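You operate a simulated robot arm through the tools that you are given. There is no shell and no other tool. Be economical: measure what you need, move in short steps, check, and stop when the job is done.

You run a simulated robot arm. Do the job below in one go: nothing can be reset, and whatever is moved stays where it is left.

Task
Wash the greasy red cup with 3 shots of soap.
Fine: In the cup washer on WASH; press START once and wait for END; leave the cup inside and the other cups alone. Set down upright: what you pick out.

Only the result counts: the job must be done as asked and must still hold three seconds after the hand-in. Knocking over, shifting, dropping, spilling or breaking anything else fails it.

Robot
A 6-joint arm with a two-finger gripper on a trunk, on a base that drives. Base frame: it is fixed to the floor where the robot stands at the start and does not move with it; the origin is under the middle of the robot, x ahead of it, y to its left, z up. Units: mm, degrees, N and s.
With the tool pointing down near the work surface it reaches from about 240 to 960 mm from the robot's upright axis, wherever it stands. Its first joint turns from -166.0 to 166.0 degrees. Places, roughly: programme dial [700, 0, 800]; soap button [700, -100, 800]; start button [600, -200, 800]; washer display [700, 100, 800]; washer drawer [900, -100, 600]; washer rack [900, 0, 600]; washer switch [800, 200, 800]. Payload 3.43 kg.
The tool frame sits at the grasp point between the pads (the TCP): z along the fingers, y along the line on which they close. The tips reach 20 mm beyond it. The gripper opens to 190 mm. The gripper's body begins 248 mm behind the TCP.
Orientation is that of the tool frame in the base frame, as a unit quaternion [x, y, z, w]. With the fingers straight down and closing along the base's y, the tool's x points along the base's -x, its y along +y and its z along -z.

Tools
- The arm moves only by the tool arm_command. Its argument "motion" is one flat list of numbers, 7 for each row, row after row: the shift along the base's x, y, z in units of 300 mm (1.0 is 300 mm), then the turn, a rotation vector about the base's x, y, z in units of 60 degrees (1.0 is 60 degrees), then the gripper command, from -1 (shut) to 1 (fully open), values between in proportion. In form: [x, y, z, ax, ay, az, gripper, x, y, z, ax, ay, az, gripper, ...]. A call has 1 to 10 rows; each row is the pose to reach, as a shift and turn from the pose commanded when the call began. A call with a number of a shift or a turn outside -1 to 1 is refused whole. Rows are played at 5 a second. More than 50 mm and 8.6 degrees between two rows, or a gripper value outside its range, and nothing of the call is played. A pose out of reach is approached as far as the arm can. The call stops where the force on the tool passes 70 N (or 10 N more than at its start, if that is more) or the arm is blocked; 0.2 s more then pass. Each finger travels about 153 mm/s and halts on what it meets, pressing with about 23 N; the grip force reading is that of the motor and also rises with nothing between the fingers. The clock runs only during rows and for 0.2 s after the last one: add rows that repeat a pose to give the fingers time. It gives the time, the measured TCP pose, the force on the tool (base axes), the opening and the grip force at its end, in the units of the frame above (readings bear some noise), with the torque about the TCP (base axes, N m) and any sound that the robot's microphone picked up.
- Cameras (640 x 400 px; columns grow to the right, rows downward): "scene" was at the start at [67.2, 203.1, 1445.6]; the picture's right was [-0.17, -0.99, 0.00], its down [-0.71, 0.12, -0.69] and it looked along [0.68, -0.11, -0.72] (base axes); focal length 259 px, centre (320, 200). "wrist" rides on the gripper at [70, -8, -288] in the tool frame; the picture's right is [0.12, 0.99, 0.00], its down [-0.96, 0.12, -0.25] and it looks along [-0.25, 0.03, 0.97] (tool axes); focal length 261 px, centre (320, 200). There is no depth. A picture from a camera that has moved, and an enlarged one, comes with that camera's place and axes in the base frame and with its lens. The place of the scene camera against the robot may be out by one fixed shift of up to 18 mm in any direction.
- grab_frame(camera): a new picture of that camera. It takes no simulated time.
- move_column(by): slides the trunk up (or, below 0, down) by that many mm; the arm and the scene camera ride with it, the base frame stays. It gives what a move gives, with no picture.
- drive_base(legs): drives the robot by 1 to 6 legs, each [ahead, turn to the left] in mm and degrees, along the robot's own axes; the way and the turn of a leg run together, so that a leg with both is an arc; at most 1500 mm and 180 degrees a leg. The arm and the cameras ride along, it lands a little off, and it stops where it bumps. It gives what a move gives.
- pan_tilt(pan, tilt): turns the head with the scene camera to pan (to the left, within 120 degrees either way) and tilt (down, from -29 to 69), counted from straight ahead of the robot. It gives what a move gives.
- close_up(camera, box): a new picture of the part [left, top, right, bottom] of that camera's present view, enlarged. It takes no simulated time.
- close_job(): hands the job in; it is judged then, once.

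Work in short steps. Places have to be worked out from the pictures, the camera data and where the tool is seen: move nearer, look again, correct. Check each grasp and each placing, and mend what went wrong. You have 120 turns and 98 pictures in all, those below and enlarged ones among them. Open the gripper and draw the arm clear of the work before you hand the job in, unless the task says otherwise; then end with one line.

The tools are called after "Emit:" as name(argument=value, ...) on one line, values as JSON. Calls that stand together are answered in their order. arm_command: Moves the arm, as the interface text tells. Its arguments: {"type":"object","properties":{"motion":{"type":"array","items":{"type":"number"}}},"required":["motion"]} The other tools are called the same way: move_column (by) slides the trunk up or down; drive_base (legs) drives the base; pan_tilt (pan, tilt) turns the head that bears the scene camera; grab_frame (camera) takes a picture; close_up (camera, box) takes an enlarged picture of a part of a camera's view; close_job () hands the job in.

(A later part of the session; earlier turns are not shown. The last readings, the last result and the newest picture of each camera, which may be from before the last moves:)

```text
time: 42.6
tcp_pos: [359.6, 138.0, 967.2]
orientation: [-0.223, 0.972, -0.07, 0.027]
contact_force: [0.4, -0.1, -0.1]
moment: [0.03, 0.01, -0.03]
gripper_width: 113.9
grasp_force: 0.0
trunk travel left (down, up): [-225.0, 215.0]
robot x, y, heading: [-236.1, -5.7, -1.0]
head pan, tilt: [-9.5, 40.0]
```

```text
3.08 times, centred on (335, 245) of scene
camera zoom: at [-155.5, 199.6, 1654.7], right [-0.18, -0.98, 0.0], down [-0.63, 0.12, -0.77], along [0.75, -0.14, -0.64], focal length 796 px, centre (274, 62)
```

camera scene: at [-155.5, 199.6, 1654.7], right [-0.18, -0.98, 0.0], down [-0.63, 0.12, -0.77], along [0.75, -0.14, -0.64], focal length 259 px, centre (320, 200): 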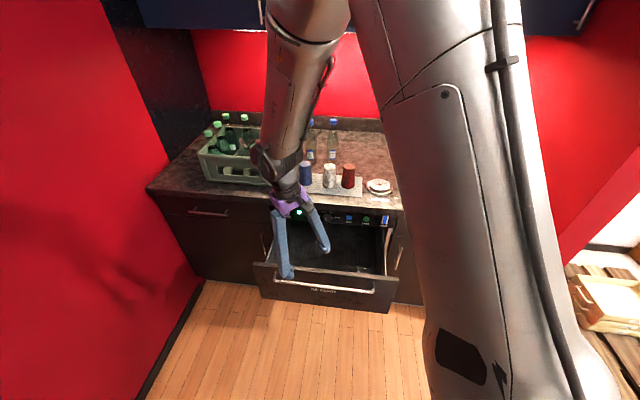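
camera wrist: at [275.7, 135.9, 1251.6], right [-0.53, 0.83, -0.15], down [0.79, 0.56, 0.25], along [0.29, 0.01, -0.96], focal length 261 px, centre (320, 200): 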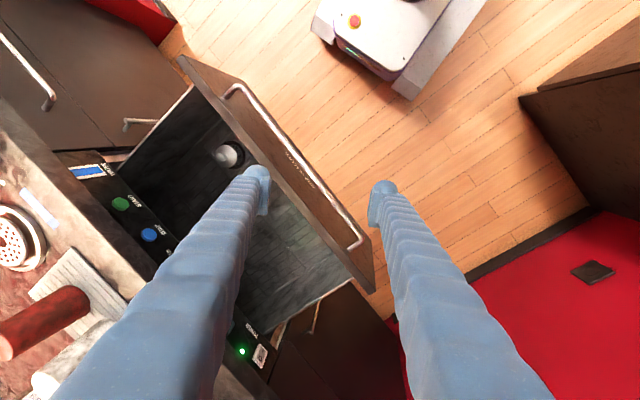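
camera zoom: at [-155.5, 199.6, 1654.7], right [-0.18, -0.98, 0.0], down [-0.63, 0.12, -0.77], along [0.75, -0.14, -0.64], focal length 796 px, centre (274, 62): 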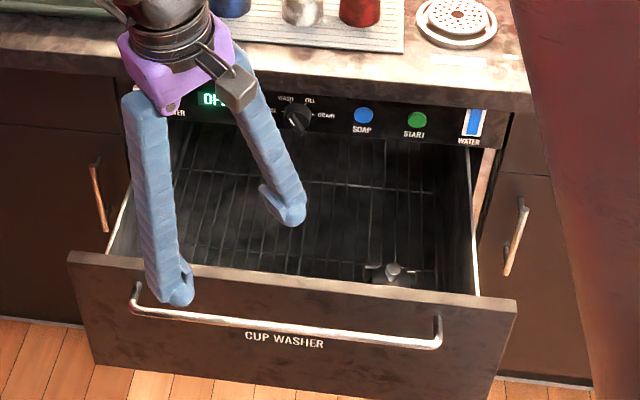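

That is a fixed drain fitting in the corner, so I'll leave it alone. I'll raise the arm, level the tool and drive closer to the cups.

Emit:
arm_command(motion=[0.05, -0.05, 0.12, 0.04, 0.027, 0, 0.2, 0.1, -0.1, 0.24, 0.08, 0.053, 0, 0.2, 0.15, -0.15, 0.36, 0.119, 0.08, 0, 0.2, 0.2, -0.2, 0.42, 0.119, 0.08, 0, 0.2])

Emit:
drive_base(legs=[[120, 0]])

Emit:
grab_frame(camera="wrist")

```text
time: 43.6
tcp_pos: [385.6, 119.8, 1054.4]
orientation: [-0.207, 0.974, -0.084, 0.038]
contact_force: [0.1, 0.0, 0.4]
moment: [-0.03, 0.04, 0.02]
gripper_width: 113.9
grasp_force: 0.0
out of reach, approached as far as the arm can: row 1, 2, 3, 4
trunk travel left (down, up): [-225.0, 215.0]
robot x, y, heading: [-233.2, -4.8, -0.9]
head pan, tilt: [-9.5, 40.0]
```

```text
time: 45.0
tcp_pos: [505.8, 117.1, 1054.4]
orientation: [-0.207, 0.974, -0.082, 0.038]
contact_force: [-1.2, -0.4, -0.5]
moment: [0.03, 0.06, -0.01]
gripper_width: 113.9
grasp_force: 0.0
trunk travel left (down, up): [-225.0, 215.0]
robot x, y, heading: [-110.9, -10.9, -1.3]
head pan, tilt: [-9.5, 40.0]
```

```text
65 pictures are left
camera wrist: at [415.4, 122.6, 1334.8], right [-0.5, 0.85, -0.18], down [0.8, 0.53, 0.26], along [0.32, -0.01, -0.95], focal length 261 px, centre (320, 200)
```

wrist: 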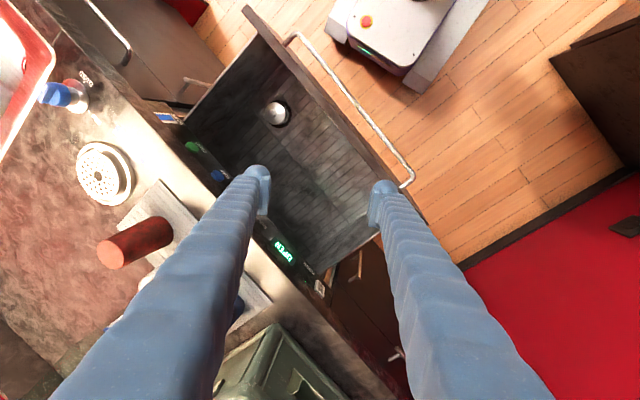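

The tilt still isn't fully vertical. I'll test whether moving outward frees the limit.

Emit:
arm_command(motion=[0.1, -0.1, 0, 0.03, 0.02, 0, 0.2, 0.2, -0.2, 0, 0.06, 0.04, 0, 0.2, 0.3, -0.3, 0, 0.09, 0.06, 0, 0.2, 0.4, -0.4, 0, 0.119, 0.08, 0, 0.2])

Emit:
grab_frame(camera="scene")

```text
time: 46.0
tcp_pos: [580.2, 81.6, 1017.8]
orientation: [-0.165, 0.982, -0.084, 0.039]
contact_force: [0.4, -0.1, 0.1]
moment: [-0.04, 0.06, -0.02]
gripper_width: 114.0
grasp_force: 0.1
out of reach, approached as far as the arm can: row 1, 2, 3, 4
trunk travel left (down, up): [-225.0, 215.0]
robot x, y, heading: [-112.8, -8.5, -1.0]
head pan, tilt: [-9.5, 40.0]
```

```text
64 pictures are left
camera scene: at [-34.4, 197.7, 1654.6], right [-0.18, -0.98, 0.0], down [-0.63, 0.12, -0.77], along [0.75, -0.14, -0.64], focal length 259 px, centre (320, 200)
```

scene: 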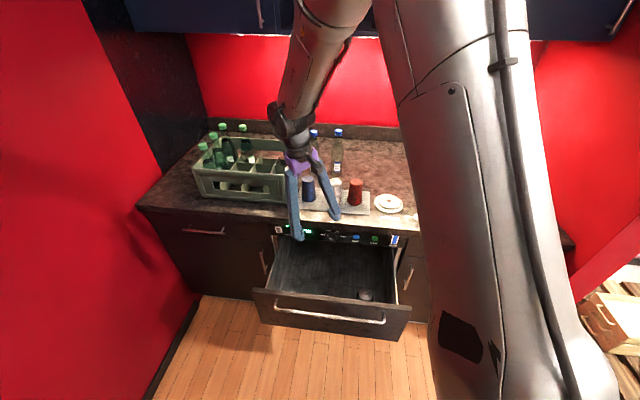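

It looks like a wrist singularity, with the tool nearly in line with the forearm but tilted sideways. I'll first remove the sideways tilt by pitching slightly forward in the arm plane, then pitch through.

Emit:
arm_command(motion=[0, 0, 0, 0.03, -0.08, 0, 0.2, 0, 0, 0, 0.07, -0.16, 0, 0.2, 0, 0, 0, 0.11, -0.25, 0, 0.2, 0, 0, 0, 0.15, -0.25, 0, 0.2, 0, 0, 0, 0.15, -0.25, 0, 0.2])

```text
time: 47.2
tcp_pos: [584.4, 81.1, 1020.0]
orientation: [-0.148, 0.972, -0.028, 0.179]
contact_force: [-0.3, 0.1, 0.0]
moment: [0.03, -0.01, 0.05]
gripper_width: 114.0
grasp_force: 0.1
trunk travel left (down, up): [-225.0, 215.0]
robot x, y, heading: [-112.1, -8.1, -1.1]
head pan, tilt: [-9.5, 40.0]
```

Now it tilts purely forward by 21°. I'll pitch back through to vertical.

Emit:
arm_command(motion=[0, 0, 0, 0, 0.12, 0, 0.2, 0, 0, 0, 0, 0.24, 0, 0.2, 0, 0, 0, 0, 0.35, 0, 0.2, 0, 0, 0, 0, 0.35, 0, 0.2, 0, 0, 0, 0, 0.35, 0, 0.2])

```text
time: 48.4
tcp_pos: [568.3, 68.9, 990.8]
orientation: [-0.157, 0.984, -0.072, 0.05]
contact_force: [0.1, -0.3, -0.6]
moment: [0.05, -0.01, 0.0]
gripper_width: 114.2
grasp_force: 0.3
out of reach, approached as far as the arm can: row 1, 2, 3, 4, 5
trunk travel left (down, up): [-225.0, 215.0]
robot x, y, heading: [-111.1, -8.8, -1.1]
head pan, tilt: [-9.5, 40.0]
```

It leans sideways again, so the wrist is still on the wrong side of its singularity. I'll pitch well forward, re-align roll and yaw as in the home pose, and then pitch down in-plane. First comes the forward pitch, raised a bit.

Emit:
arm_command(motion=[0, 0, 0.02, 0, -0.125, 0, -0.5, 0, 0, 0.05, 0, -0.25, 0, -0.5, 0, 0, 0.1, 0, -0.375, 0, -0.5, 0, 0, 0.15, 0, -0.5, 0, -0.5, 0, 0, 0.2, 0, -0.625, 0, -0.5, 0, 0, 0.25, 0, -0.75, 0, -0.5, 0, 0, 0.3, 0, -0.875, 0, -0.5])

```text
time: 50.0
tcp_pos: [626.5, 100.7, 1095.0]
orientation: [-0.108, 0.862, -0.135, 0.476]
contact_force: [0.4, 0.2, 0.0]
moment: [-0.05, -0.01, -0.05]
gripper_width: 47.5
grasp_force: 0.0
out of reach, approached as far as the arm can: row 3, 6, 7
trunk travel left (down, up): [-225.0, 215.0]
robot x, y, heading: [-112.4, -11.0, -1.0]
head pan, tilt: [-9.5, 40.0]
```

I'll correct the residual roll of about 19° and bring the TCP to the home lateral line.

Emit:
arm_command(motion=[-0.07, -0.1, 0, 0.065, 0, -0.011, -0.5, -0.15, -0.2, 0, 0.13, 0, -0.023, -0.5, -0.22, -0.3, 0, 0.195, 0, -0.034, -0.5, -0.3, -0.4, 0, 0.26, 0, -0.046, -0.5, -0.37, -0.5, 0, 0.325, 0, -0.057, -0.5])

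```text
time: 51.2
tcp_pos: [638.4, -55.6, 1146.6]
orientation: [-0.003, 0.879, -0.001, 0.477]
contact_force: [-1.1, -0.6, -0.3]
moment: [0.02, 0.04, 0.05]
gripper_width: 47.5
grasp_force: 0.0
out of reach, approached as far as the arm can: row 1, 2, 3, 4, 5
trunk travel left (down, up): [-225.0, 215.0]
robot x, y, heading: [-112.1, -11.5, -1.0]
head pan, tilt: [-9.5, 40.0]
```

Roll and yaw are clean now. I'll lower the trunk 150 mm, then pitch down while raising, the reverse of the first move.

Emit:
move_column(by=-150)

Emit:
arm_command(motion=[-0.02, 0.01, 0.1, 0, 0.12, 0, -0.5, -0.04, 0.02, 0.2, 0, 0.24, 0, -0.3, -0.06, 0.02, 0.3, 0, 0.36, 0, -0.1, -0.08, 0.02, 0.4, 0, 0.48, 0, 0.2, -0.1, 0.02, 0.5, 0, 0.6, 0, 0.2, -0.12, 0.02, 0.55, 0, 0.72, 0, 0.2, -0.14, 0.02, 0.6, 0, 0.84, 0, 0.2, -0.16, 0.02, 0.65, 0, 0.95, 0, 0.2])

```text
time: 53.0
tcp_pos: [638.9, -51.5, 995.9]
orientation: [-0.003, 0.879, -0.001, 0.477]
contact_force: [-0.1, -0.1, -1.2]
moment: [0.02, 0.02, 0.01]
gripper_width: 47.7
grasp_force: 0.1
trunk travel left (down, up): [-75.0, 365.0]
robot x, y, heading: [-111.4, -7.3, -1.2]
head pan, tilt: [-9.5, 40.0]
```

```text
time: 54.8
tcp_pos: [593.6, -47.3, 1190.5]
orientation: [-0.004, 1.0, 0.001, -0.002]
contact_force: [-0.3, 0.5, -0.4]
moment: [0.02, 0.05, 0.01]
gripper_width: 113.9
grasp_force: 0.1
out of reach, approached as far as the arm can: row 2, 3
trunk travel left (down, up): [-75.0, 365.0]
robot x, y, heading: [-112.3, -7.1, -1.0]
head pan, tilt: [-9.5, 40.0]
```

That worked and the tool is straight down again. I'll look for the cup.

Emit:
grab_frame(camera="wrist")

Emit:
grab_frame(camera="scene")

```text
63 pictures are left
camera wrist: at [524.4, -56.9, 1478.2], right [-0.13, 0.99, 0.0], down [0.96, 0.12, 0.24], along [0.24, 0.03, -0.97], focal length 261 px, centre (320, 200)
```

wrist: 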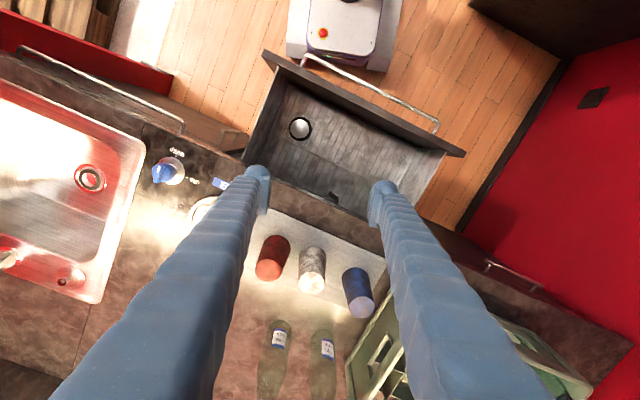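

```text
62 pictures are left
camera scene: at [-34.7, 197.4, 1504.6], right [-0.18, -0.98, 0.0], down [-0.63, 0.12, -0.77], along [0.75, -0.14, -0.64], focal length 259 px, centre (320, 200)
```

scene: 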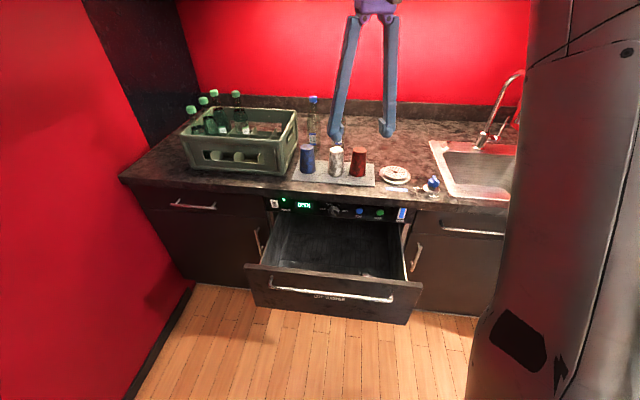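

I'll zoom in on the cups and the drawer from above.

Emit:
close_up(camera="wrist", box=[230, 210, 400, 340])

Emit:
close_up(camera="wrist", box=[220, 40, 480, 240])

```text
3.08 times, centred on (315, 275) of wrist
camera zoom: at [524.4, -56.9, 1478.2], right [-0.13, 0.99, 0.0], down [0.96, 0.12, 0.24], along [0.24, 0.03, -0.97], focal length 802 px, centre (335, -31)
```

zoom: 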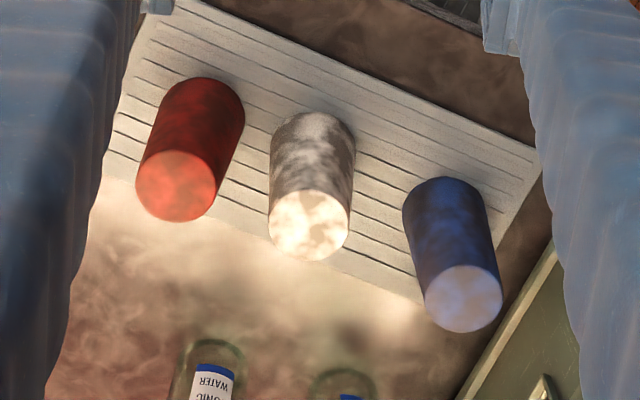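

```text
2.00 times, centred on (350, 140) of wrist
camera zoom: at [524.4, -56.9, 1478.2], right [-0.13, 0.99, 0.0], down [0.96, 0.12, 0.24], along [0.24, 0.03, -0.97], focal length 521 px, centre (260, 320)
```

zoom: 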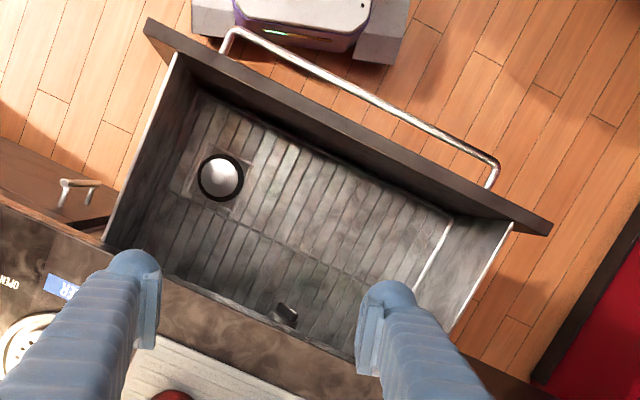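

The cups are mouth-down. The red cup is near (795,−124), about 66 mm at the base, 52 mm on top and 110 mm tall. I'll yaw +33° so the fingers go diagonally past the white cup, and hover above it.

Emit:
arm_command(motion=[0.13, -0.05, -0.05, 0, 0, 0.11, 0.2, 0.26, -0.1, -0.1, 0, 0, 0.22, 0.2, 0.39, -0.15, -0.15, 0, 0, 0.33, 0.2, 0.52, -0.2, -0.2, 0, 0, 0.44, 0.2, 0.62, -0.25, -0.25, 0, 0, 0.55, 0.2])

Emit:
grab_frame(camera="wrist")

```text
time: 56.0
tcp_pos: [779.2, -124.8, 1113.9]
orientation: [-0.288, 0.958, 0.0, 0.0]
contact_force: [-0.6, -0.6, -0.5]
moment: [0.05, -0.01, 0.03]
gripper_width: 114.0
grasp_force: 0.0
trunk travel left (down, up): [-75.0, 365.0]
robot x, y, heading: [-113.0, -11.3, -0.9]
head pan, tilt: [-9.5, 40.0]
```

```text
59 pictures are left
camera wrist: at [727.4, -170.7, 1402.6], right [-0.65, 0.76, 0.0], down [0.74, 0.63, 0.25], along [0.19, 0.16, -0.97], focal length 261 px, centre (320, 200)
```

wrist: 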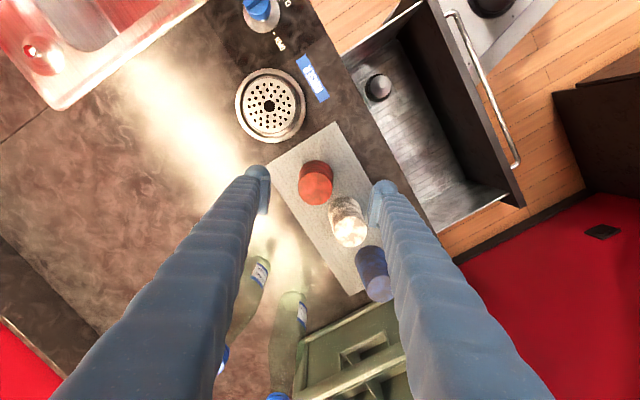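

The cup top centre is near (797,−122). I'll centre over it, set the opening to 95 mm, descend to just above it and check.

Emit:
arm_command(motion=[0.055, 0.008, 0, 0, 0, 0, 0, 0.055, 0.008, -0.12, 0, 0, 0, 0, 0.055, 0.008, -0.24, 0, 0, 0, 0])

Emit:
grab_frame(camera="wrist")

Emit:
close_up(camera="scene", box=[270, 80, 440, 210])

```text
time: 56.8
tcp_pos: [791.7, -121.5, 1041.4]
orientation: [-0.287, 0.958, 0.0, -0.001]
contact_force: [0.3, -0.6, 0.2]
moment: [0.03, -0.06, 0.02]
gripper_width: 95.1
grasp_force: 0.1
trunk travel left (down, up): [-75.0, 365.0]
robot x, y, heading: [-112.7, -6.2, -0.9]
head pan, tilt: [-9.5, 40.0]
```

```text
58 pictures are left
camera wrist: at [739.9, -166.7, 1330.3], right [-0.65, 0.76, 0.0], down [0.74, 0.63, 0.25], along [0.19, 0.16, -0.97], focal length 261 px, centre (320, 200)
```

wrist: 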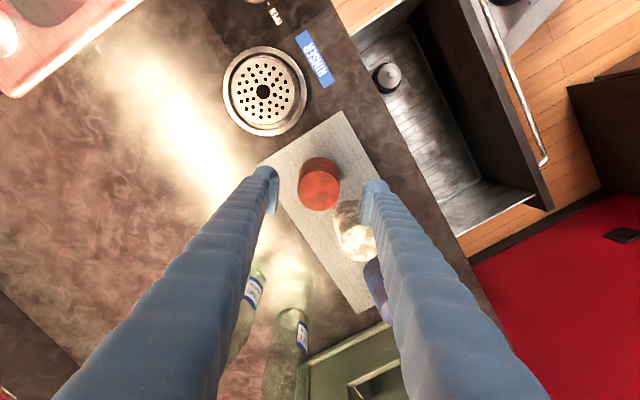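

```text
3.08 times, centred on (355, 145) of scene
camera zoom: at [-35.3, 197.4, 1504.7], right [-0.18, -0.98, 0.0], down [-0.63, 0.12, -0.77], along [0.75, -0.14, -0.64], focal length 796 px, centre (212, 369)
```

zoom: 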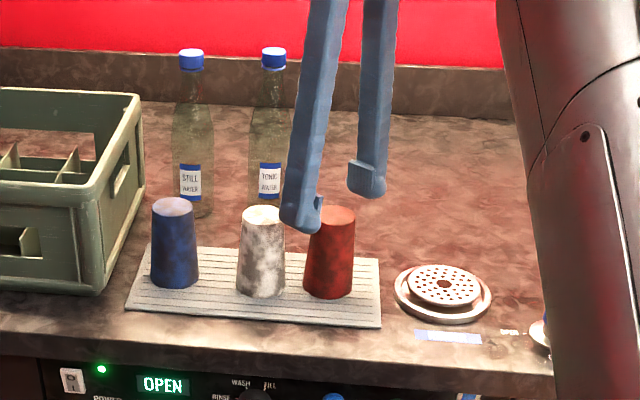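

The fingers straddle the cup, but the front finger passes close to the white cup. I'll yaw 20° more for clearance and lower beside the cup.

Emit:
arm_command(motion=[0.003, -0.001, 0, 0, 0, 0.11, 0, 0.007, -0.002, 0, 0, 0, 0.22, 0, 0.01, -0.003, 0, 0, 0, 0.33, 0, 0.01, -0.003, -0.05, 0, 0, 0.33, 0, 0.01, -0.003, -0.1, 0, 0, 0.33, 0])

Emit:
grab_frame(camera="wrist")

Emit:
close_up(camera="scene", box=[270, 80, 440, 210])

```text
time: 58.0
tcp_pos: [796.2, -120.7, 1010.1]
orientation: [-0.448, 0.894, 0.001, -0.002]
contact_force: [-0.4, -0.4, 0.0]
moment: [0.0, 0.01, 0.03]
gripper_width: 95.0
grasp_force: 0.0
trunk travel left (down, up): [-75.0, 365.0]
robot x, y, heading: [-113.3, -13.5, -0.9]
head pan, tilt: [-9.5, 40.0]
```

```text
56 pictures are left
camera wrist: at [763.2, -182.9, 1299.1], right [-0.87, 0.5, 0.0], down [0.48, 0.84, 0.25], along [0.12, 0.21, -0.97], focal length 261 px, centre (320, 200)
```

wrist: 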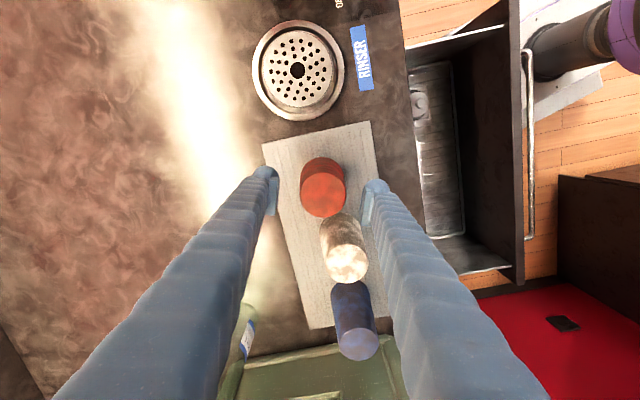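

```text
3.08 times, centred on (355, 145) of scene
camera zoom: at [-34.8, 197.4, 1504.7], right [-0.18, -0.98, 0.0], down [-0.63, 0.12, -0.77], along [0.75, -0.14, -0.64], focal length 796 px, centre (212, 369)
```

zoom: 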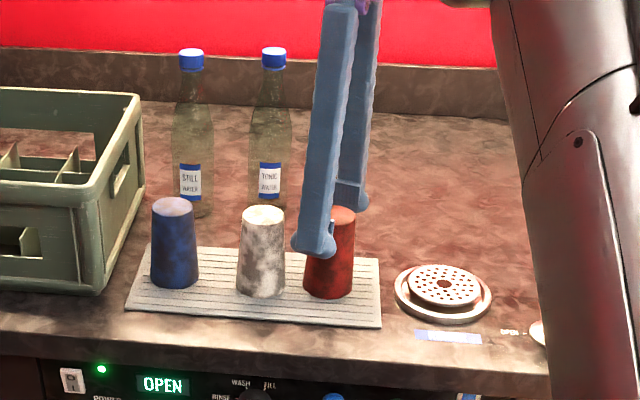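

It's clear and centred. I'll descend to mid-cup and close.

Emit:
arm_command(motion=[0, 0, -0.12, 0, 0, 0, 0, 0, 0, -0.22, 0, 0, 0, 0, 0, 0, -0.22, 0, 0, 0, -0.6, 0, 0, -0.22, 0, 0, 0, -0.6, 0, 0, -0.22, 0, 0, 0, -0.6])

Emit:
close_up(camera="scene", box=[270, 80, 440, 210])

```text
time: 59.2
tcp_pos: [798.4, -120.7, 948.8]
orientation: [-0.448, 0.894, 0.0, -0.001]
contact_force: [1.1, 0.3, 0.1]
moment: [0.01, -0.01, -0.03]
gripper_width: 61.1
grasp_force: 22.7
trunk travel left (down, up): [-75.0, 365.0]
robot x, y, heading: [-113.6, -7.1, -0.8]
head pan, tilt: [-9.5, 40.0]
```

```text
3.08 times, centred on (355, 145) of scene
camera zoom: at [-34.9, 197.5, 1504.7], right [-0.18, -0.98, 0.0], down [-0.63, 0.12, -0.77], along [0.75, -0.14, -0.64], focal length 796 px, centre (212, 369)
```

zoom: 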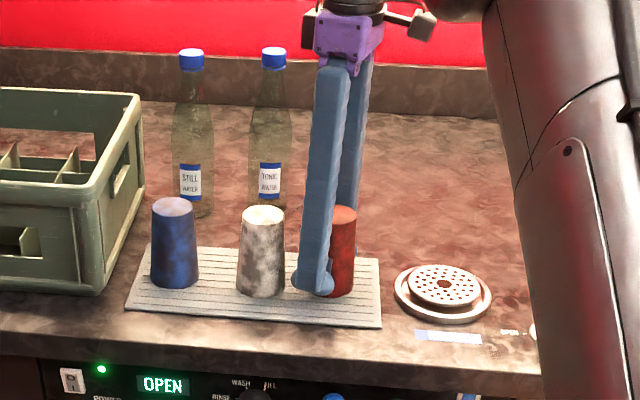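

Gripped (61 mm). I'll tighten and lift straight up.

Emit:
arm_command(motion=[0, 0, 0, 0, 0, 0, -1, 0, 0, 0.05, 0, 0, 0, -1, 0, 0, 0.15, 0, 0, 0, -1, 0, 0, 0.3, 0, 0, 0, -1, 0, 0, 0.45, 0, 0, 0, -1, 0, 0, 0.55, 0, 0, 0, -1])

Emit:
close_up(camera="scene", box=[270, 40, 440, 210])

Emit:
grab_frame(camera="wrist")

```text
time: 60.6
tcp_pos: [793.7, -121.2, 1111.7]
orientation: [-0.448, 0.894, 0.0, -0.001]
contact_force: [-0.3, 0.4, -0.6]
moment: [0.02, 0.0, 0.01]
gripper_width: 61.0
grasp_force: 23.0
trunk travel left (down, up): [-75.0, 365.0]
robot x, y, heading: [-115.5, -11.7, -0.8]
head pan, tilt: [-9.5, 40.0]
```

```text
2.35 times, centred on (355, 125) of scene
camera zoom: at [-35.0, 197.4, 1504.7], right [-0.18, -0.98, 0.0], down [-0.63, 0.12, -0.77], along [0.75, -0.14, -0.64], focal length 609 px, centre (238, 376)
```

zoom: 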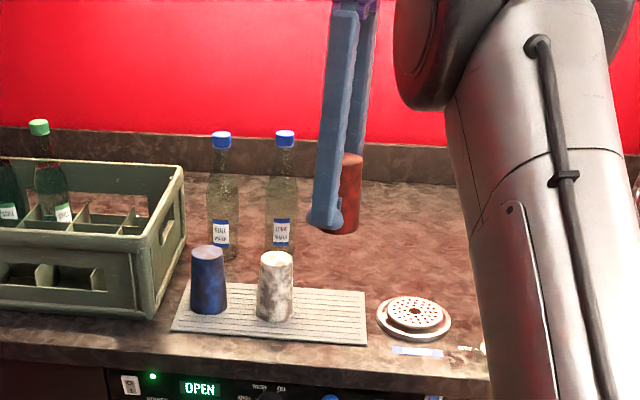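

```text
52 pictures are left
camera wrist: at [760.4, -182.5, 1399.9], right [-0.87, 0.5, 0.0], down [0.48, 0.84, 0.25], along [0.12, 0.21, -0.97], focal length 261 px, centre (320, 200)
```

wrist: 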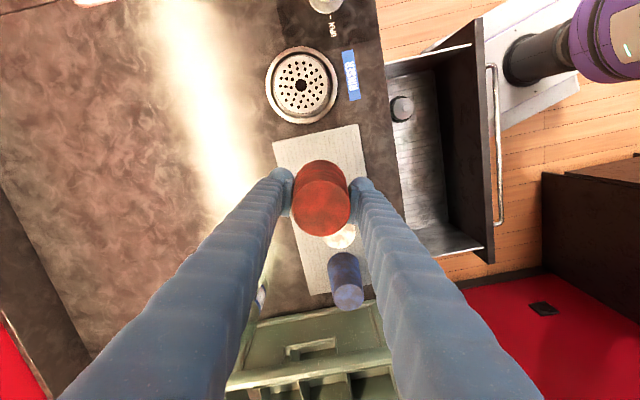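

The red cup is lifted cleanly and the other cups are untouched. I'll carry it above the middle of the rack, near (575,12), turning the closing line back towards the counter direction.

Emit:
arm_command(motion=[-0.09, 0.055, 0, 0, 0, -0.125, -1, -0.18, 0.11, 0, 0, 0, -0.25, -1, -0.27, 0.165, 0, 0, 0, -0.375, -1, -0.36, 0.22, 0, 0, 0, -0.5, -1, -0.45, 0.275, 0, 0, 0, -0.625, -1, -0.54, 0.33, 0, 0, 0, -0.75, -1, -0.64, 0.385, 0, 0, 0, -0.875, -1, -0.73, 0.44, 0, 0, 0, -1, -1])

Emit:
grab_frame(camera="wrist")

```text
time: 62.4
tcp_pos: [578.6, 10.8, 1111.9]
orientation: [0.06, 0.998, 0.001, -0.001]
contact_force: [-0.2, -0.1, -1.0]
moment: [0.02, -0.03, 0.01]
gripper_width: 61.0
grasp_force: 22.7
trunk travel left (down, up): [-75.0, 365.0]
robot x, y, heading: [-112.7, -8.9, -1.0]
head pan, tilt: [-9.5, 40.0]
```

```text
51 pictures are left
camera wrist: at [509.1, 10.9, 1400.2], right [0.0, 1.0, 0.0], down [0.97, 0.0, 0.25], along [0.25, 0.0, -0.97], focal length 261 px, centre (320, 200)
```

wrist: 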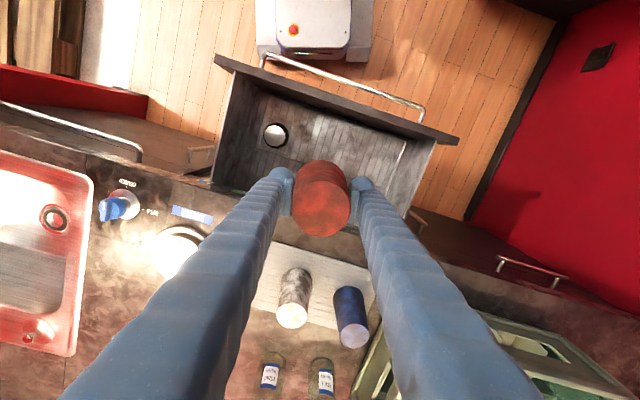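

The counter edge is at x≈663 and the drawer front's inside at x≈440, so I'll aim for x≈560 and lower to just above the rim.

Emit:
arm_command(motion=[-0.06, 0.01, -0.12, 0, 0, 0, -1, -0.06, 0.01, -0.27, 0, 0, 0, -1, -0.06, 0.01, -0.42, 0, 0, 0, -1, -0.06, 0.01, -0.57, 0, 0, 0, -1, -0.06, 0.01, -0.72, 0, 0, 0, -1, -0.06, 0.01, -0.87, 0, 0, 0, -1, -0.06, 0.01, -0.96, 0, 0, 0, -1])

Emit:
grab_frame(camera="wrist")

Emit:
grab_frame(camera="scene")

```text
time: 64.0
tcp_pos: [560.1, 14.7, 825.4]
orientation: [0.06, 0.998, 0.002, -0.001]
contact_force: [-0.4, -0.5, -0.9]
moment: [0.02, 0.02, 0.0]
gripper_width: 60.9
grasp_force: 23.6
trunk travel left (down, up): [-75.0, 365.0]
robot x, y, heading: [-114.0, -11.2, -0.8]
head pan, tilt: [-9.5, 40.0]
```

```text
50 pictures are left
camera wrist: at [490.9, 14.7, 1112.5], right [0.0, 1.0, 0.0], down [0.97, 0.0, 0.25], along [0.25, 0.0, -0.97], focal length 261 px, centre (320, 200)
```

wrist: 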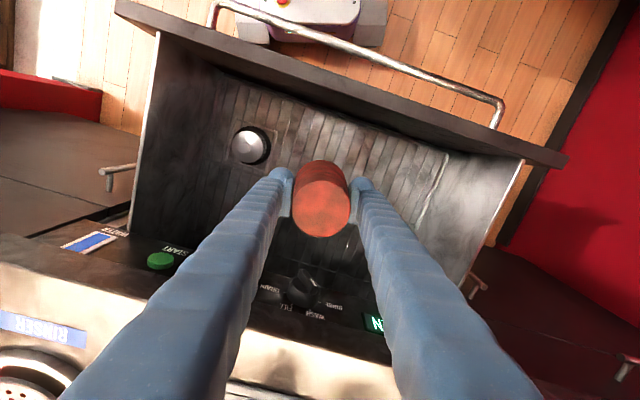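

```text
49 pictures are left
camera scene: at [-34.8, 197.4, 1504.7], right [-0.18, -0.98, 0.0], down [-0.63, 0.12, -0.77], along [0.75, -0.14, -0.64], focal length 259 px, centre (320, 200)
```

scene: 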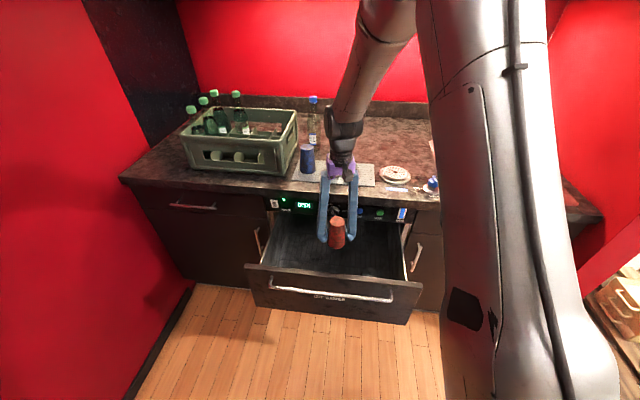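

It's clear on all sides. I'll lower into the drawer.

Emit:
arm_command(motion=[0, 0, -0.14, 0, 0, 0, -1, 0, 0, -0.28, 0, 0, 0, -1, 0, 0, -0.42, 0, 0, 0, -1, 0, 0, -0.51, 0, 0, 0, -1])

Emit:
grab_frame(camera="wrist")

Emit:
close_up(camera="scene", box=[240, 180, 430, 310])

```text
time: 65.0
tcp_pos: [557.8, 14.1, 670.9]
orientation: [0.059, 0.998, 0.002, -0.002]
contact_force: [-0.2, 0.6, -0.8]
moment: [-0.01, 0.03, 0.0]
gripper_width: 61.2
grasp_force: 23.2
trunk travel left (down, up): [-75.0, 365.0]
robot x, y, heading: [-109.4, -9.6, -0.8]
head pan, tilt: [-9.5, 40.0]
```

```text
48 pictures are left
camera wrist: at [488.6, 13.2, 959.3], right [0.0, 1.0, 0.0], down [0.97, 0.0, 0.25], along [0.25, 0.0, -0.97], focal length 261 px, centre (320, 200)
```

wrist: 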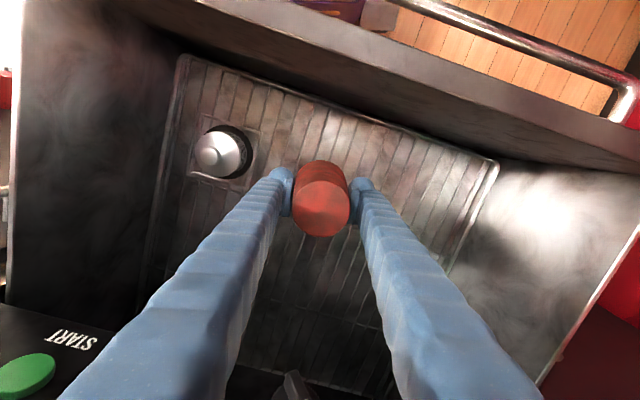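

```text
3.08 times, centred on (335, 245) of scene
camera zoom: at [-34.7, 197.4, 1504.7], right [-0.18, -0.98, 0.0], down [-0.63, 0.12, -0.77], along [0.75, -0.14, -0.64], focal length 796 px, centre (274, 62)
```

zoom: 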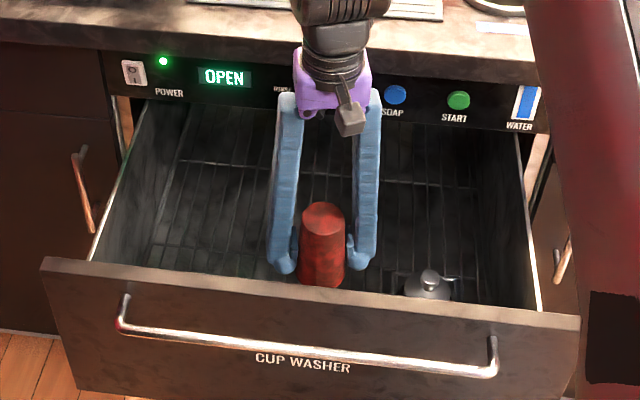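

The cup is over the rack, clear of the corner fitting. I'll lower in small steps and watch the force.

Emit:
arm_command(motion=[0, 0, -0.03, 0, 0, 0, -1, 0, 0, -0.06, 0, 0, 0, -1])

Emit:
arm_command(motion=[0, 0, -0.015, 0, 0, 0, -1, 0, 0, -0.03, 0, 0, 0, -1])

```text
time: 65.6
tcp_pos: [558.8, 13.7, 652.6]
orientation: [0.059, 0.998, 0.001, -0.001]
contact_force: [-0.4, 0.3, -1.2]
moment: [-0.01, 0.0, 0.01]
gripper_width: 60.5
grasp_force: 23.1
trunk travel left (down, up): [-75.0, 365.0]
robot x, y, heading: [-110.3, -8.7, -1.0]
head pan, tilt: [-9.5, 40.0]
```

```text
time: 66.2
tcp_pos: [558.9, 15.1, 642.1]
orientation: [0.059, 0.998, 0.001, -0.001]
contact_force: [-0.5, -0.1, -1.2]
moment: [0.01, 0.03, -0.03]
gripper_width: 61.0
grasp_force: 23.1
trunk travel left (down, up): [-75.0, 365.0]
robot x, y, heading: [-112.7, -8.8, -1.0]
head pan, tilt: [-9.5, 40.0]
```

No contact yet, so I keep lowering.

Emit:
arm_command(motion=[0, 0, -0.015, 0, 0, 0, -1, 0, 0, -0.03, 0, 0, 0, -1])

Emit:
arm_command(motion=[0, 0, -0.015, 0, 0, 0, -1, 0, 0, -0.03, 0, 0, 0, -1])

Emit:
close_up(camera="scene", box=[290, 230, 410, 310])

```text
time: 66.8
tcp_pos: [559.7, 14.2, 634.9]
orientation: [0.06, 0.998, 0.001, -0.001]
contact_force: [-0.6, -0.5, -2.0]
moment: [0.0, -0.03, 0.01]
gripper_width: 61.0
grasp_force: 23.2
trunk travel left (down, up): [-75.0, 365.0]
robot x, y, heading: [-112.0, -12.7, -1.0]
head pan, tilt: [-9.5, 40.0]
```

```text
time: 67.4
tcp_pos: [559.9, 13.4, 625.9]
orientation: [0.06, 0.998, 0.001, -0.001]
contact_force: [-0.7, -0.5, -2.1]
moment: [0.0, -0.01, 0.04]
gripper_width: 60.7
grasp_force: 23.0
trunk travel left (down, up): [-75.0, 365.0]
robot x, y, heading: [-111.9, -9.4, -0.9]
head pan, tilt: [-9.5, 40.0]
```

```text
5.00 times, centred on (350, 270) of scene
camera zoom: at [-35.0, 197.5, 1504.7], right [-0.18, -0.98, 0.0], down [-0.63, 0.12, -0.77], along [0.75, -0.14, -0.64], focal length 1294 px, centre (170, -150)
```

zoom: 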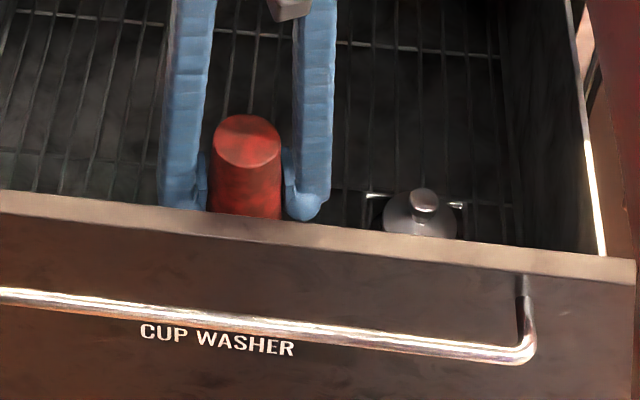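

Still hanging free, so I lower further.

Emit:
arm_command(motion=[0, 0, -0.015, 0, 0, 0, -1, 0, 0, -0.03, 0, 0, 0, -1])

Emit:
arm_command(motion=[0, 0, -0.015, 0, 0, 0, -1, 0, 0, -0.03, 0, 0, 0, -1])

Emit:
grab_frame(camera="wrist")

```text
time: 68.0
tcp_pos: [559.2, 13.5, 615.1]
orientation: [0.06, 0.998, 0.001, 0.0]
contact_force: [-0.3, 0.4, -0.8]
moment: [-0.04, -0.01, 0.02]
gripper_width: 60.8
grasp_force: 22.9
trunk travel left (down, up): [-75.0, 365.0]
robot x, y, heading: [-111.4, -7.3, -0.9]
head pan, tilt: [-9.5, 40.0]
```

```text
time: 68.6
tcp_pos: [559.9, 13.2, 609.0]
orientation: [0.059, 0.998, 0.002, 0.0]
contact_force: [-2.0, 0.0, 8.9]
moment: [0.03, 0.19, 0.06]
gripper_width: 61.0
grasp_force: 23.3
trunk travel left (down, up): [-75.0, 365.0]
robot x, y, heading: [-114.6, -11.0, -1.0]
head pan, tilt: [-9.5, 40.0]
```

```text
45 pictures are left
camera wrist: at [489.6, 12.9, 897.1], right [0.0, 1.0, 0.0], down [0.97, 0.0, 0.25], along [0.25, 0.0, -0.97], focal length 261 px, centre (320, 200)
```

wrist: 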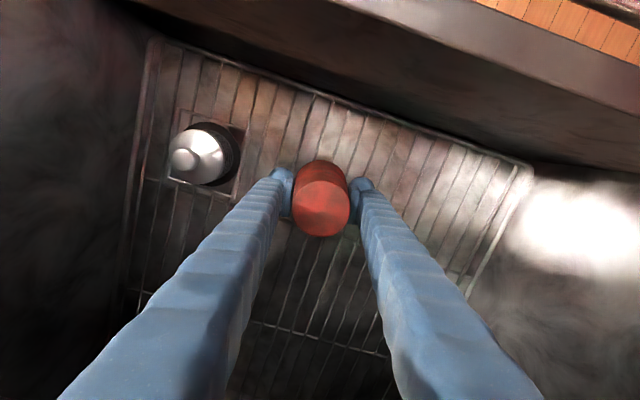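

Contact shows +9 N, so the cup rests on the rack. I'll open slowly and check it stays upright.

Emit:
arm_command(motion=[0, 0, -0.003, 0, 0, 0, -1, 0, 0, -0.003, 0, 0, 0, -0.33, 0, 0, -0.003, 0, 0, 0, -0.25, 0, 0, -0.003, 0, 0, 0, -0.15, 0, 0, -0.003, 0, 0, 0, -0.1])

Emit:
close_up(camera="wrist", box=[220, 100, 420, 300])

```text
time: 69.8
tcp_pos: [559.2, 13.7, 608.9]
orientation: [0.059, 0.998, 0.001, 0.0]
contact_force: [1.2, 0.2, -1.1]
moment: [-0.05, -0.01, -0.01]
gripper_width: 85.3
grasp_force: 0.0
trunk travel left (down, up): [-75.0, 365.0]
robot x, y, heading: [-113.2, -14.0, -0.8]
head pan, tilt: [-9.5, 40.0]
```

```text
2.00 times, centred on (320, 200) of wrist
camera zoom: at [489.9, 13.6, 895.7], right [0.0, 1.0, 0.0], down [0.97, 0.0, 0.25], along [0.25, 0.0, -0.97], focal length 521 px, centre (320, 200)
```

zoom: 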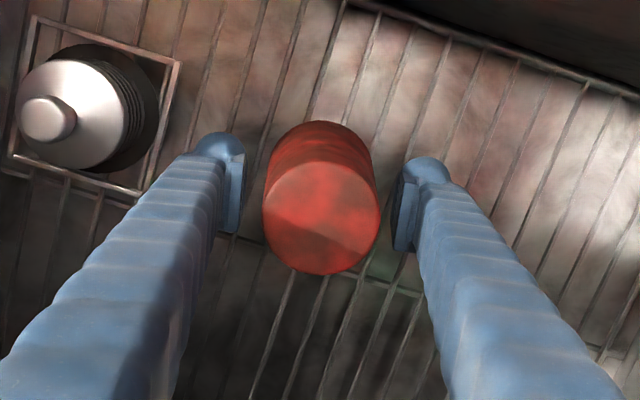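

The cup stands free on the rack. I'll lift the gripper straight out.

Emit:
arm_command(motion=[0, 0, 0.1, 0, 0, 0, -0.1, 0, 0, 0.25, 0, 0, 0, -0.1, 0, 0, 0.4, 0, 0, 0, -0.1, 0, 0, 0.55, 0, 0, 0, -0.1, 0, 0, 0.7, 0, 0, 0, -0.1, 0, 0, 0.85, 0, 0, 0, -0.1, 0, 0, 1.0, 0, 0, 0, -0.1])

Emit:
arm_command(motion=[0, -0.05, 0.12, 0, 0, 0.02, -1, 0, -0.1, 0.27, 0, 0, 0.05, -1, 0, -0.15, 0.42, 0, 0, 0.08, -1, 0, -0.2, 0.57, 0, 0, 0.11, -1, 0, -0.22, 0.72, 0, 0, 0.12, -1, 0, -0.22, 0.87, 0, 0, 0.12, -1])

Emit:
grab_frame(camera="wrist")

```text
time: 71.4
tcp_pos: [559.8, 14.5, 907.6]
orientation: [0.06, 0.998, 0.001, -0.001]
contact_force: [0.4, 0.6, 1.0]
moment: [0.0, 0.08, -0.01]
gripper_width: 85.6
grasp_force: 0.0
trunk travel left (down, up): [-75.0, 365.0]
robot x, y, heading: [-112.5, -10.8, -1.0]
head pan, tilt: [-9.5, 40.0]
```

```text
time: 72.8
tcp_pos: [560.3, -50.9, 1170.2]
orientation: [-0.003, 1.0, 0.001, -0.001]
contact_force: [-0.1, -0.5, 0.8]
moment: [0.02, 0.02, 0.0]
gripper_width: 0.0
grasp_force: 23.2
trunk travel left (down, up): [-75.0, 365.0]
robot x, y, heading: [-111.2, -12.3, -0.8]
head pan, tilt: [-9.5, 40.0]
```

```text
43 pictures are left
camera wrist: at [490.5, -60.2, 1457.4], right [-0.13, 0.99, 0.0], down [0.96, 0.12, 0.25], along [0.24, 0.03, -0.97], focal length 261 px, centre (320, 200)
```

wrist: 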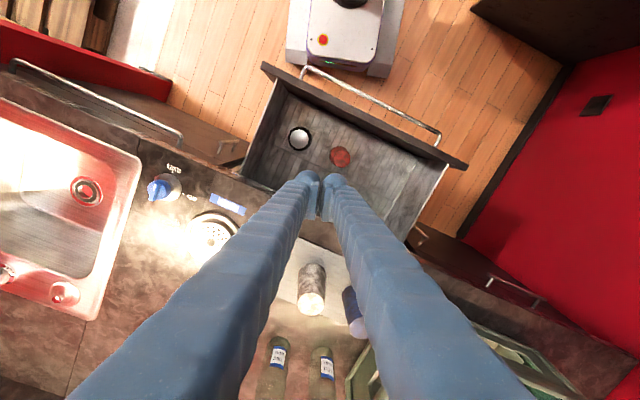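

The cup stands well in the rack. I'll back away 400 mm to get room for a horizontal tool, and bring the trunk down.

Emit:
drive_base(legs=[[-400, 0]])

Emit:
move_column(by=-50)

Emit:
arm_command(motion=[0.06, 0.03, -0.06, 0, -0.11, 0, -1, 0.12, 0.06, -0.12, 0, -0.22, 0, -1, 0.18, 0.09, -0.18, 0, -0.33, 0, -1, 0.24, 0.12, -0.24, 0, -0.44, 0, -1, 0.3, 0.15, -0.3, 0, -0.55, 0, -1, 0.36, 0.18, -0.36, 0, -0.66, 0, -1, 0.42, 0.21, -0.42, 0, -0.77, 0, -1, 0.48, 0.24, -0.48, 0, -0.88, 0, -1, 0.54, 0.27, -0.54, 0, -1, 0, -1])

```text
time: 76.0
tcp_pos: [162.1, -38.6, 1168.2]
orientation: [-0.01, 1.0, 0.002, -0.001]
contact_force: [-1.4, -0.7, -0.8]
moment: [0.03, 0.0, -0.01]
gripper_width: 0.1
grasp_force: 23.0
trunk travel left (down, up): [-75.0, 365.0]
robot x, y, heading: [-513.9, -2.2, -0.1]
head pan, tilt: [-9.5, 40.0]
```

```text
time: 76.9
tcp_pos: [162.4, -37.6, 1118.9]
orientation: [-0.01, 1.0, 0.001, 0.0]
contact_force: [-1.2, -0.1, 0.6]
moment: [0.02, -0.03, 0.03]
gripper_width: 0.0
grasp_force: 23.3
trunk travel left (down, up): [-25.0, 415.0]
robot x, y, heading: [-512.1, -4.5, -0.5]
head pan, tilt: [-9.5, 40.0]
```

```text
time: 78.9
tcp_pos: [326.6, 42.9, 954.7]
orientation: [-0.008, 0.867, -0.004, 0.499]
contact_force: [-0.3, -0.3, -0.1]
moment: [0.02, 0.01, 0.09]
gripper_width: 0.3
grasp_force: 23.2
out of reach, approached as far as the arm can: row 7
trunk travel left (down, up): [-25.0, 415.0]
robot x, y, heading: [-512.9, -4.2, -0.1]
head pan, tilt: [-9.5, 40.0]
```

Next come the last 30° to horizontal, lowering below handle height in front of the drawer.

Emit:
arm_command(motion=[0, 0.02, -0.1, 0, -0.1, 0, -1, 0, 0.04, -0.22, 0, -0.2, 0, -1, 0, 0.07, -0.35, 0, -0.3, 0, -1, 0, 0.1, -0.48, 0, -0.4, 0, -1, 0, 0.13, -0.62, 0, -0.5, 0, -1, 0, 0.15, -0.76, 0, -0.5, 0, -1, 0, 0.17, -0.9, 0, -0.5, 0, -1])

Emit:
arm_command(motion=[0, 0, 0, 0, 0, -0.1, -1, 0, 0, 0, 0, 0, -0.2, -1, 0, 0, 0, 0, 0, -0.3, -1])

Emit:
grab_frame(camera="wrist")

```text
time: 80.5
tcp_pos: [340.4, 96.5, 688.4]
orientation: [-0.006, 0.71, -0.007, 0.704]
contact_force: [0.9, -0.3, 0.0]
moment: [0.04, -0.03, -0.02]
gripper_width: 0.0
grasp_force: 23.0
out of reach, approached as far as the arm can: row 5, 6, 7
trunk travel left (down, up): [-25.0, 415.0]
robot x, y, heading: [-508.8, -3.1, -0.4]
head pan, tilt: [-9.5, 40.0]
```

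```text
time: 81.3
tcp_pos: [338.9, 96.9, 689.7]
orientation: [0.104, 0.7, -0.117, 0.696]
contact_force: [0.8, -0.4, -0.4]
moment: [0.0, 0.03, 0.11]
gripper_width: 0.0
grasp_force: 23.2
trunk travel left (down, up): [-25.0, 415.0]
robot x, y, heading: [-507.2, -0.7, -0.4]
head pan, tilt: [-9.5, 40.0]
```

```text
42 pictures are left
camera wrist: at [63.3, 176.6, 619.4], right [0.31, 0.94, -0.14], down [-0.19, 0.2, 0.96], along [0.93, -0.27, 0.24], focal length 261 px, centre (320, 200)
```

wrist: 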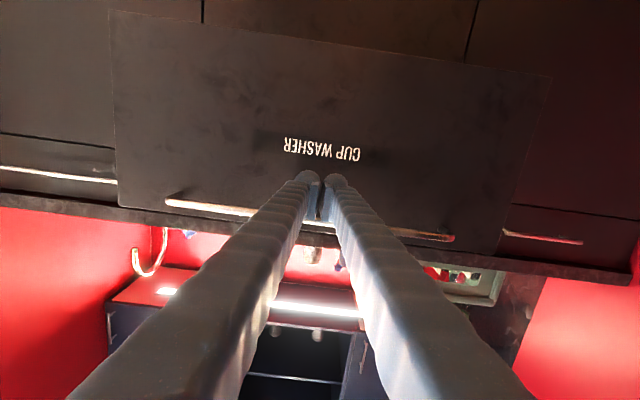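

The tip points at the drawer face, centred just below the handle. I'll push slowly so the cup isn't jolted.

Emit:
arm_command(motion=[0.1425, -0.0465, 0, 0, 0, 0, -1, 0.168, -0.055, 0, 0, 0, 0, -1, 0.193, -0.063, 0, 0, 0, 0, -1, 0.2185, -0.0713, 0, 0, 0, 0, -1, 0.2533, -0.0827, 0, 0, 0, 0, -1, 0.301, -0.098, 0, 0, 0, 0, -1, 0.348, -0.1137, 0, 0, 0, 0, -1, 0.396, -0.129, 0, 0, 0, 0, -1, 0.443, -0.1447, 0, 0, 0, 0, -1, 0.491, -0.16, 0, 0, 0, 0, -1])

Emit:
grab_frame(camera="scene")

```text
time: 83.5
tcp_pos: [486.4, 50.5, 687.6]
orientation: [0.103, 0.7, -0.116, 0.697]
contact_force: [0.5, -0.2, -0.4]
moment: [-0.02, -0.02, -0.03]
gripper_width: 0.1
grasp_force: 34.1
trunk travel left (down, up): [-25.0, 415.0]
robot x, y, heading: [-511.5, -5.4, -0.4]
head pan, tilt: [-9.5, 40.0]
```

```text
41 pictures are left
camera scene: at [-435.8, 203.4, 1454.7], right [-0.17, -0.99, 0.0], down [-0.63, 0.11, -0.77], along [0.75, -0.13, -0.64], focal length 259 px, centre (320, 200)
```

scene: 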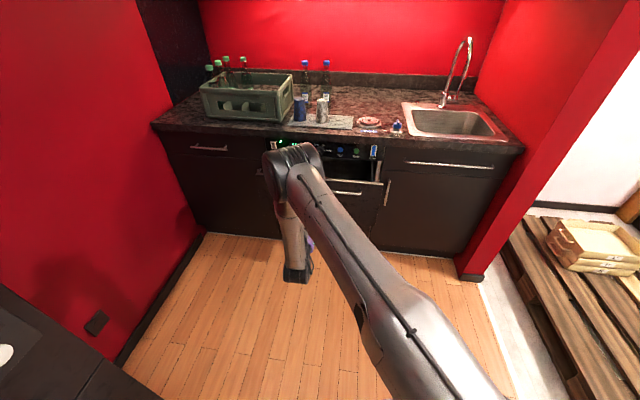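

I'll check whether the drawer moved along.

Emit:
close_up(camera="scene", box=[255, 120, 405, 220])

Emit:
grab_frame(camera="wrist")

```text
4.00 times, centred on (330, 170) of scene
camera zoom: at [-435.8, 203.4, 1454.7], right [-0.17, -0.99, 0.0], down [-0.63, 0.11, -0.77], along [0.75, -0.13, -0.64], focal length 1035 px, centre (280, 320)
```

zoom: 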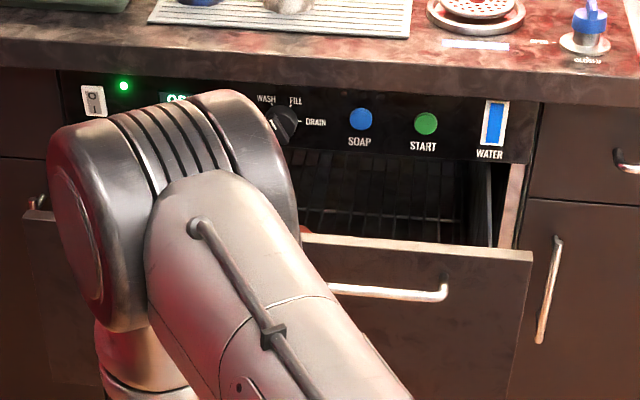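

```text
39 pictures are left
camera wrist: at [211.2, 130.6, 618.5], right [0.3, 0.94, -0.14], down [-0.19, 0.2, 0.96], along [0.93, -0.27, 0.24], focal length 261 px, centre (320, 200)
```

wrist: 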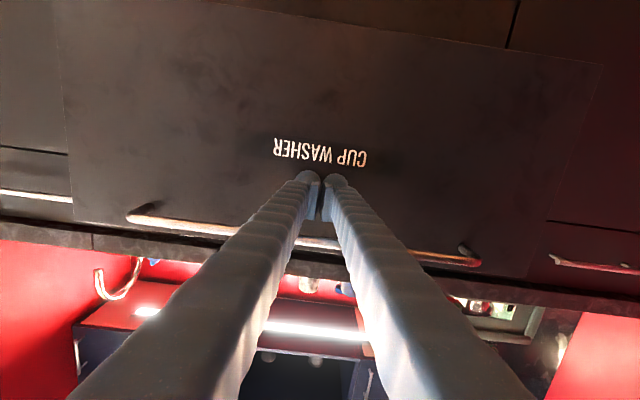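

The drawer follows. I'll keep pushing slowly.

Emit:
arm_command(motion=[0.0475, -0.0155, 0, 0, 0, 0, -1, 0.095, -0.031, 0, 0, 0, 0, -1, 0.1425, -0.0465, 0, 0, 0, 0, -1, 0.19, -0.062, 0, 0, 0, 0, -1, 0.2375, -0.0775, 0, 0, 0, 0, -1, 0.285, -0.093, 0, 0, 0, 0, -1, 0.3325, -0.1085, 0, 0, 0, 0, -1, 0.38, -0.124, 0, 0, 0, 0, -1, 0.4275, -0.1395, 0, 0, 0, 0, -1, 0.475, -0.155, 0, 0, 0, 0, -1])

Emit:
arm_command(motion=[0.025, -0.008, 0, 0, 0, 0, -1, 0.05, -0.016, 0, 0, 0, 0, -1, 0.075, -0.0245, 0, 0, 0, 0, -1, 0.1, -0.033, 0, 0, 0, 0, -1, 0.125, -0.041, 0, 0, 0, 0, -1, 0.15, -0.049, 0, 0, 0, 0, -1, 0.175, -0.057, 0, 0, 0, 0, -1])

Emit:
close_up(camera="scene", box=[255, 120, 405, 220])

```text
time: 85.7
tcp_pos: [626.6, 5.9, 686.7]
orientation: [0.103, 0.701, -0.116, 0.696]
contact_force: [0.5, 0.4, 0.4]
moment: [0.02, -0.02, 0.01]
gripper_width: 0.0
grasp_force: 33.8
trunk travel left (down, up): [-25.0, 415.0]
robot x, y, heading: [-512.1, -4.1, -0.4]
head pan, tilt: [-9.5, 40.0]
```

```text
time: 87.3
tcp_pos: [677.5, -10.0, 687.5]
orientation: [0.102, 0.701, -0.117, 0.696]
contact_force: [-47.3, 10.6, 4.8]
moment: [0.26, -0.25, -0.1]
gripper_width: 5.8
grasp_force: 34.2
trunk travel left (down, up): [-25.0, 415.0]
robot x, y, heading: [-511.3, -5.2, 0.1]
head pan, tilt: [-9.5, 40.0]
```

```text
4.00 times, centred on (330, 170) of scene
camera zoom: at [-439.0, 203.6, 1454.9], right [-0.17, -0.99, 0.0], down [-0.63, 0.11, -0.77], along [0.76, -0.13, -0.64], focal length 1035 px, centre (280, 320)
```

zoom: 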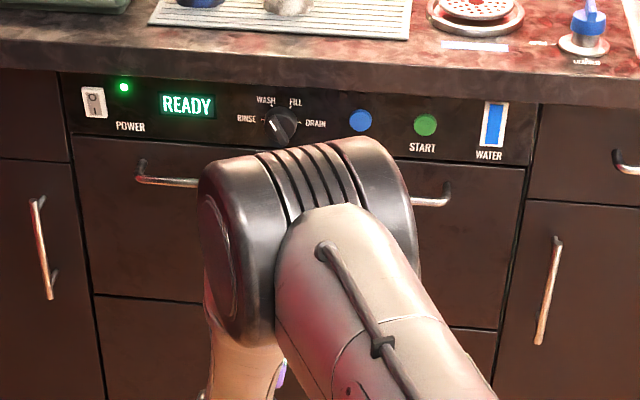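

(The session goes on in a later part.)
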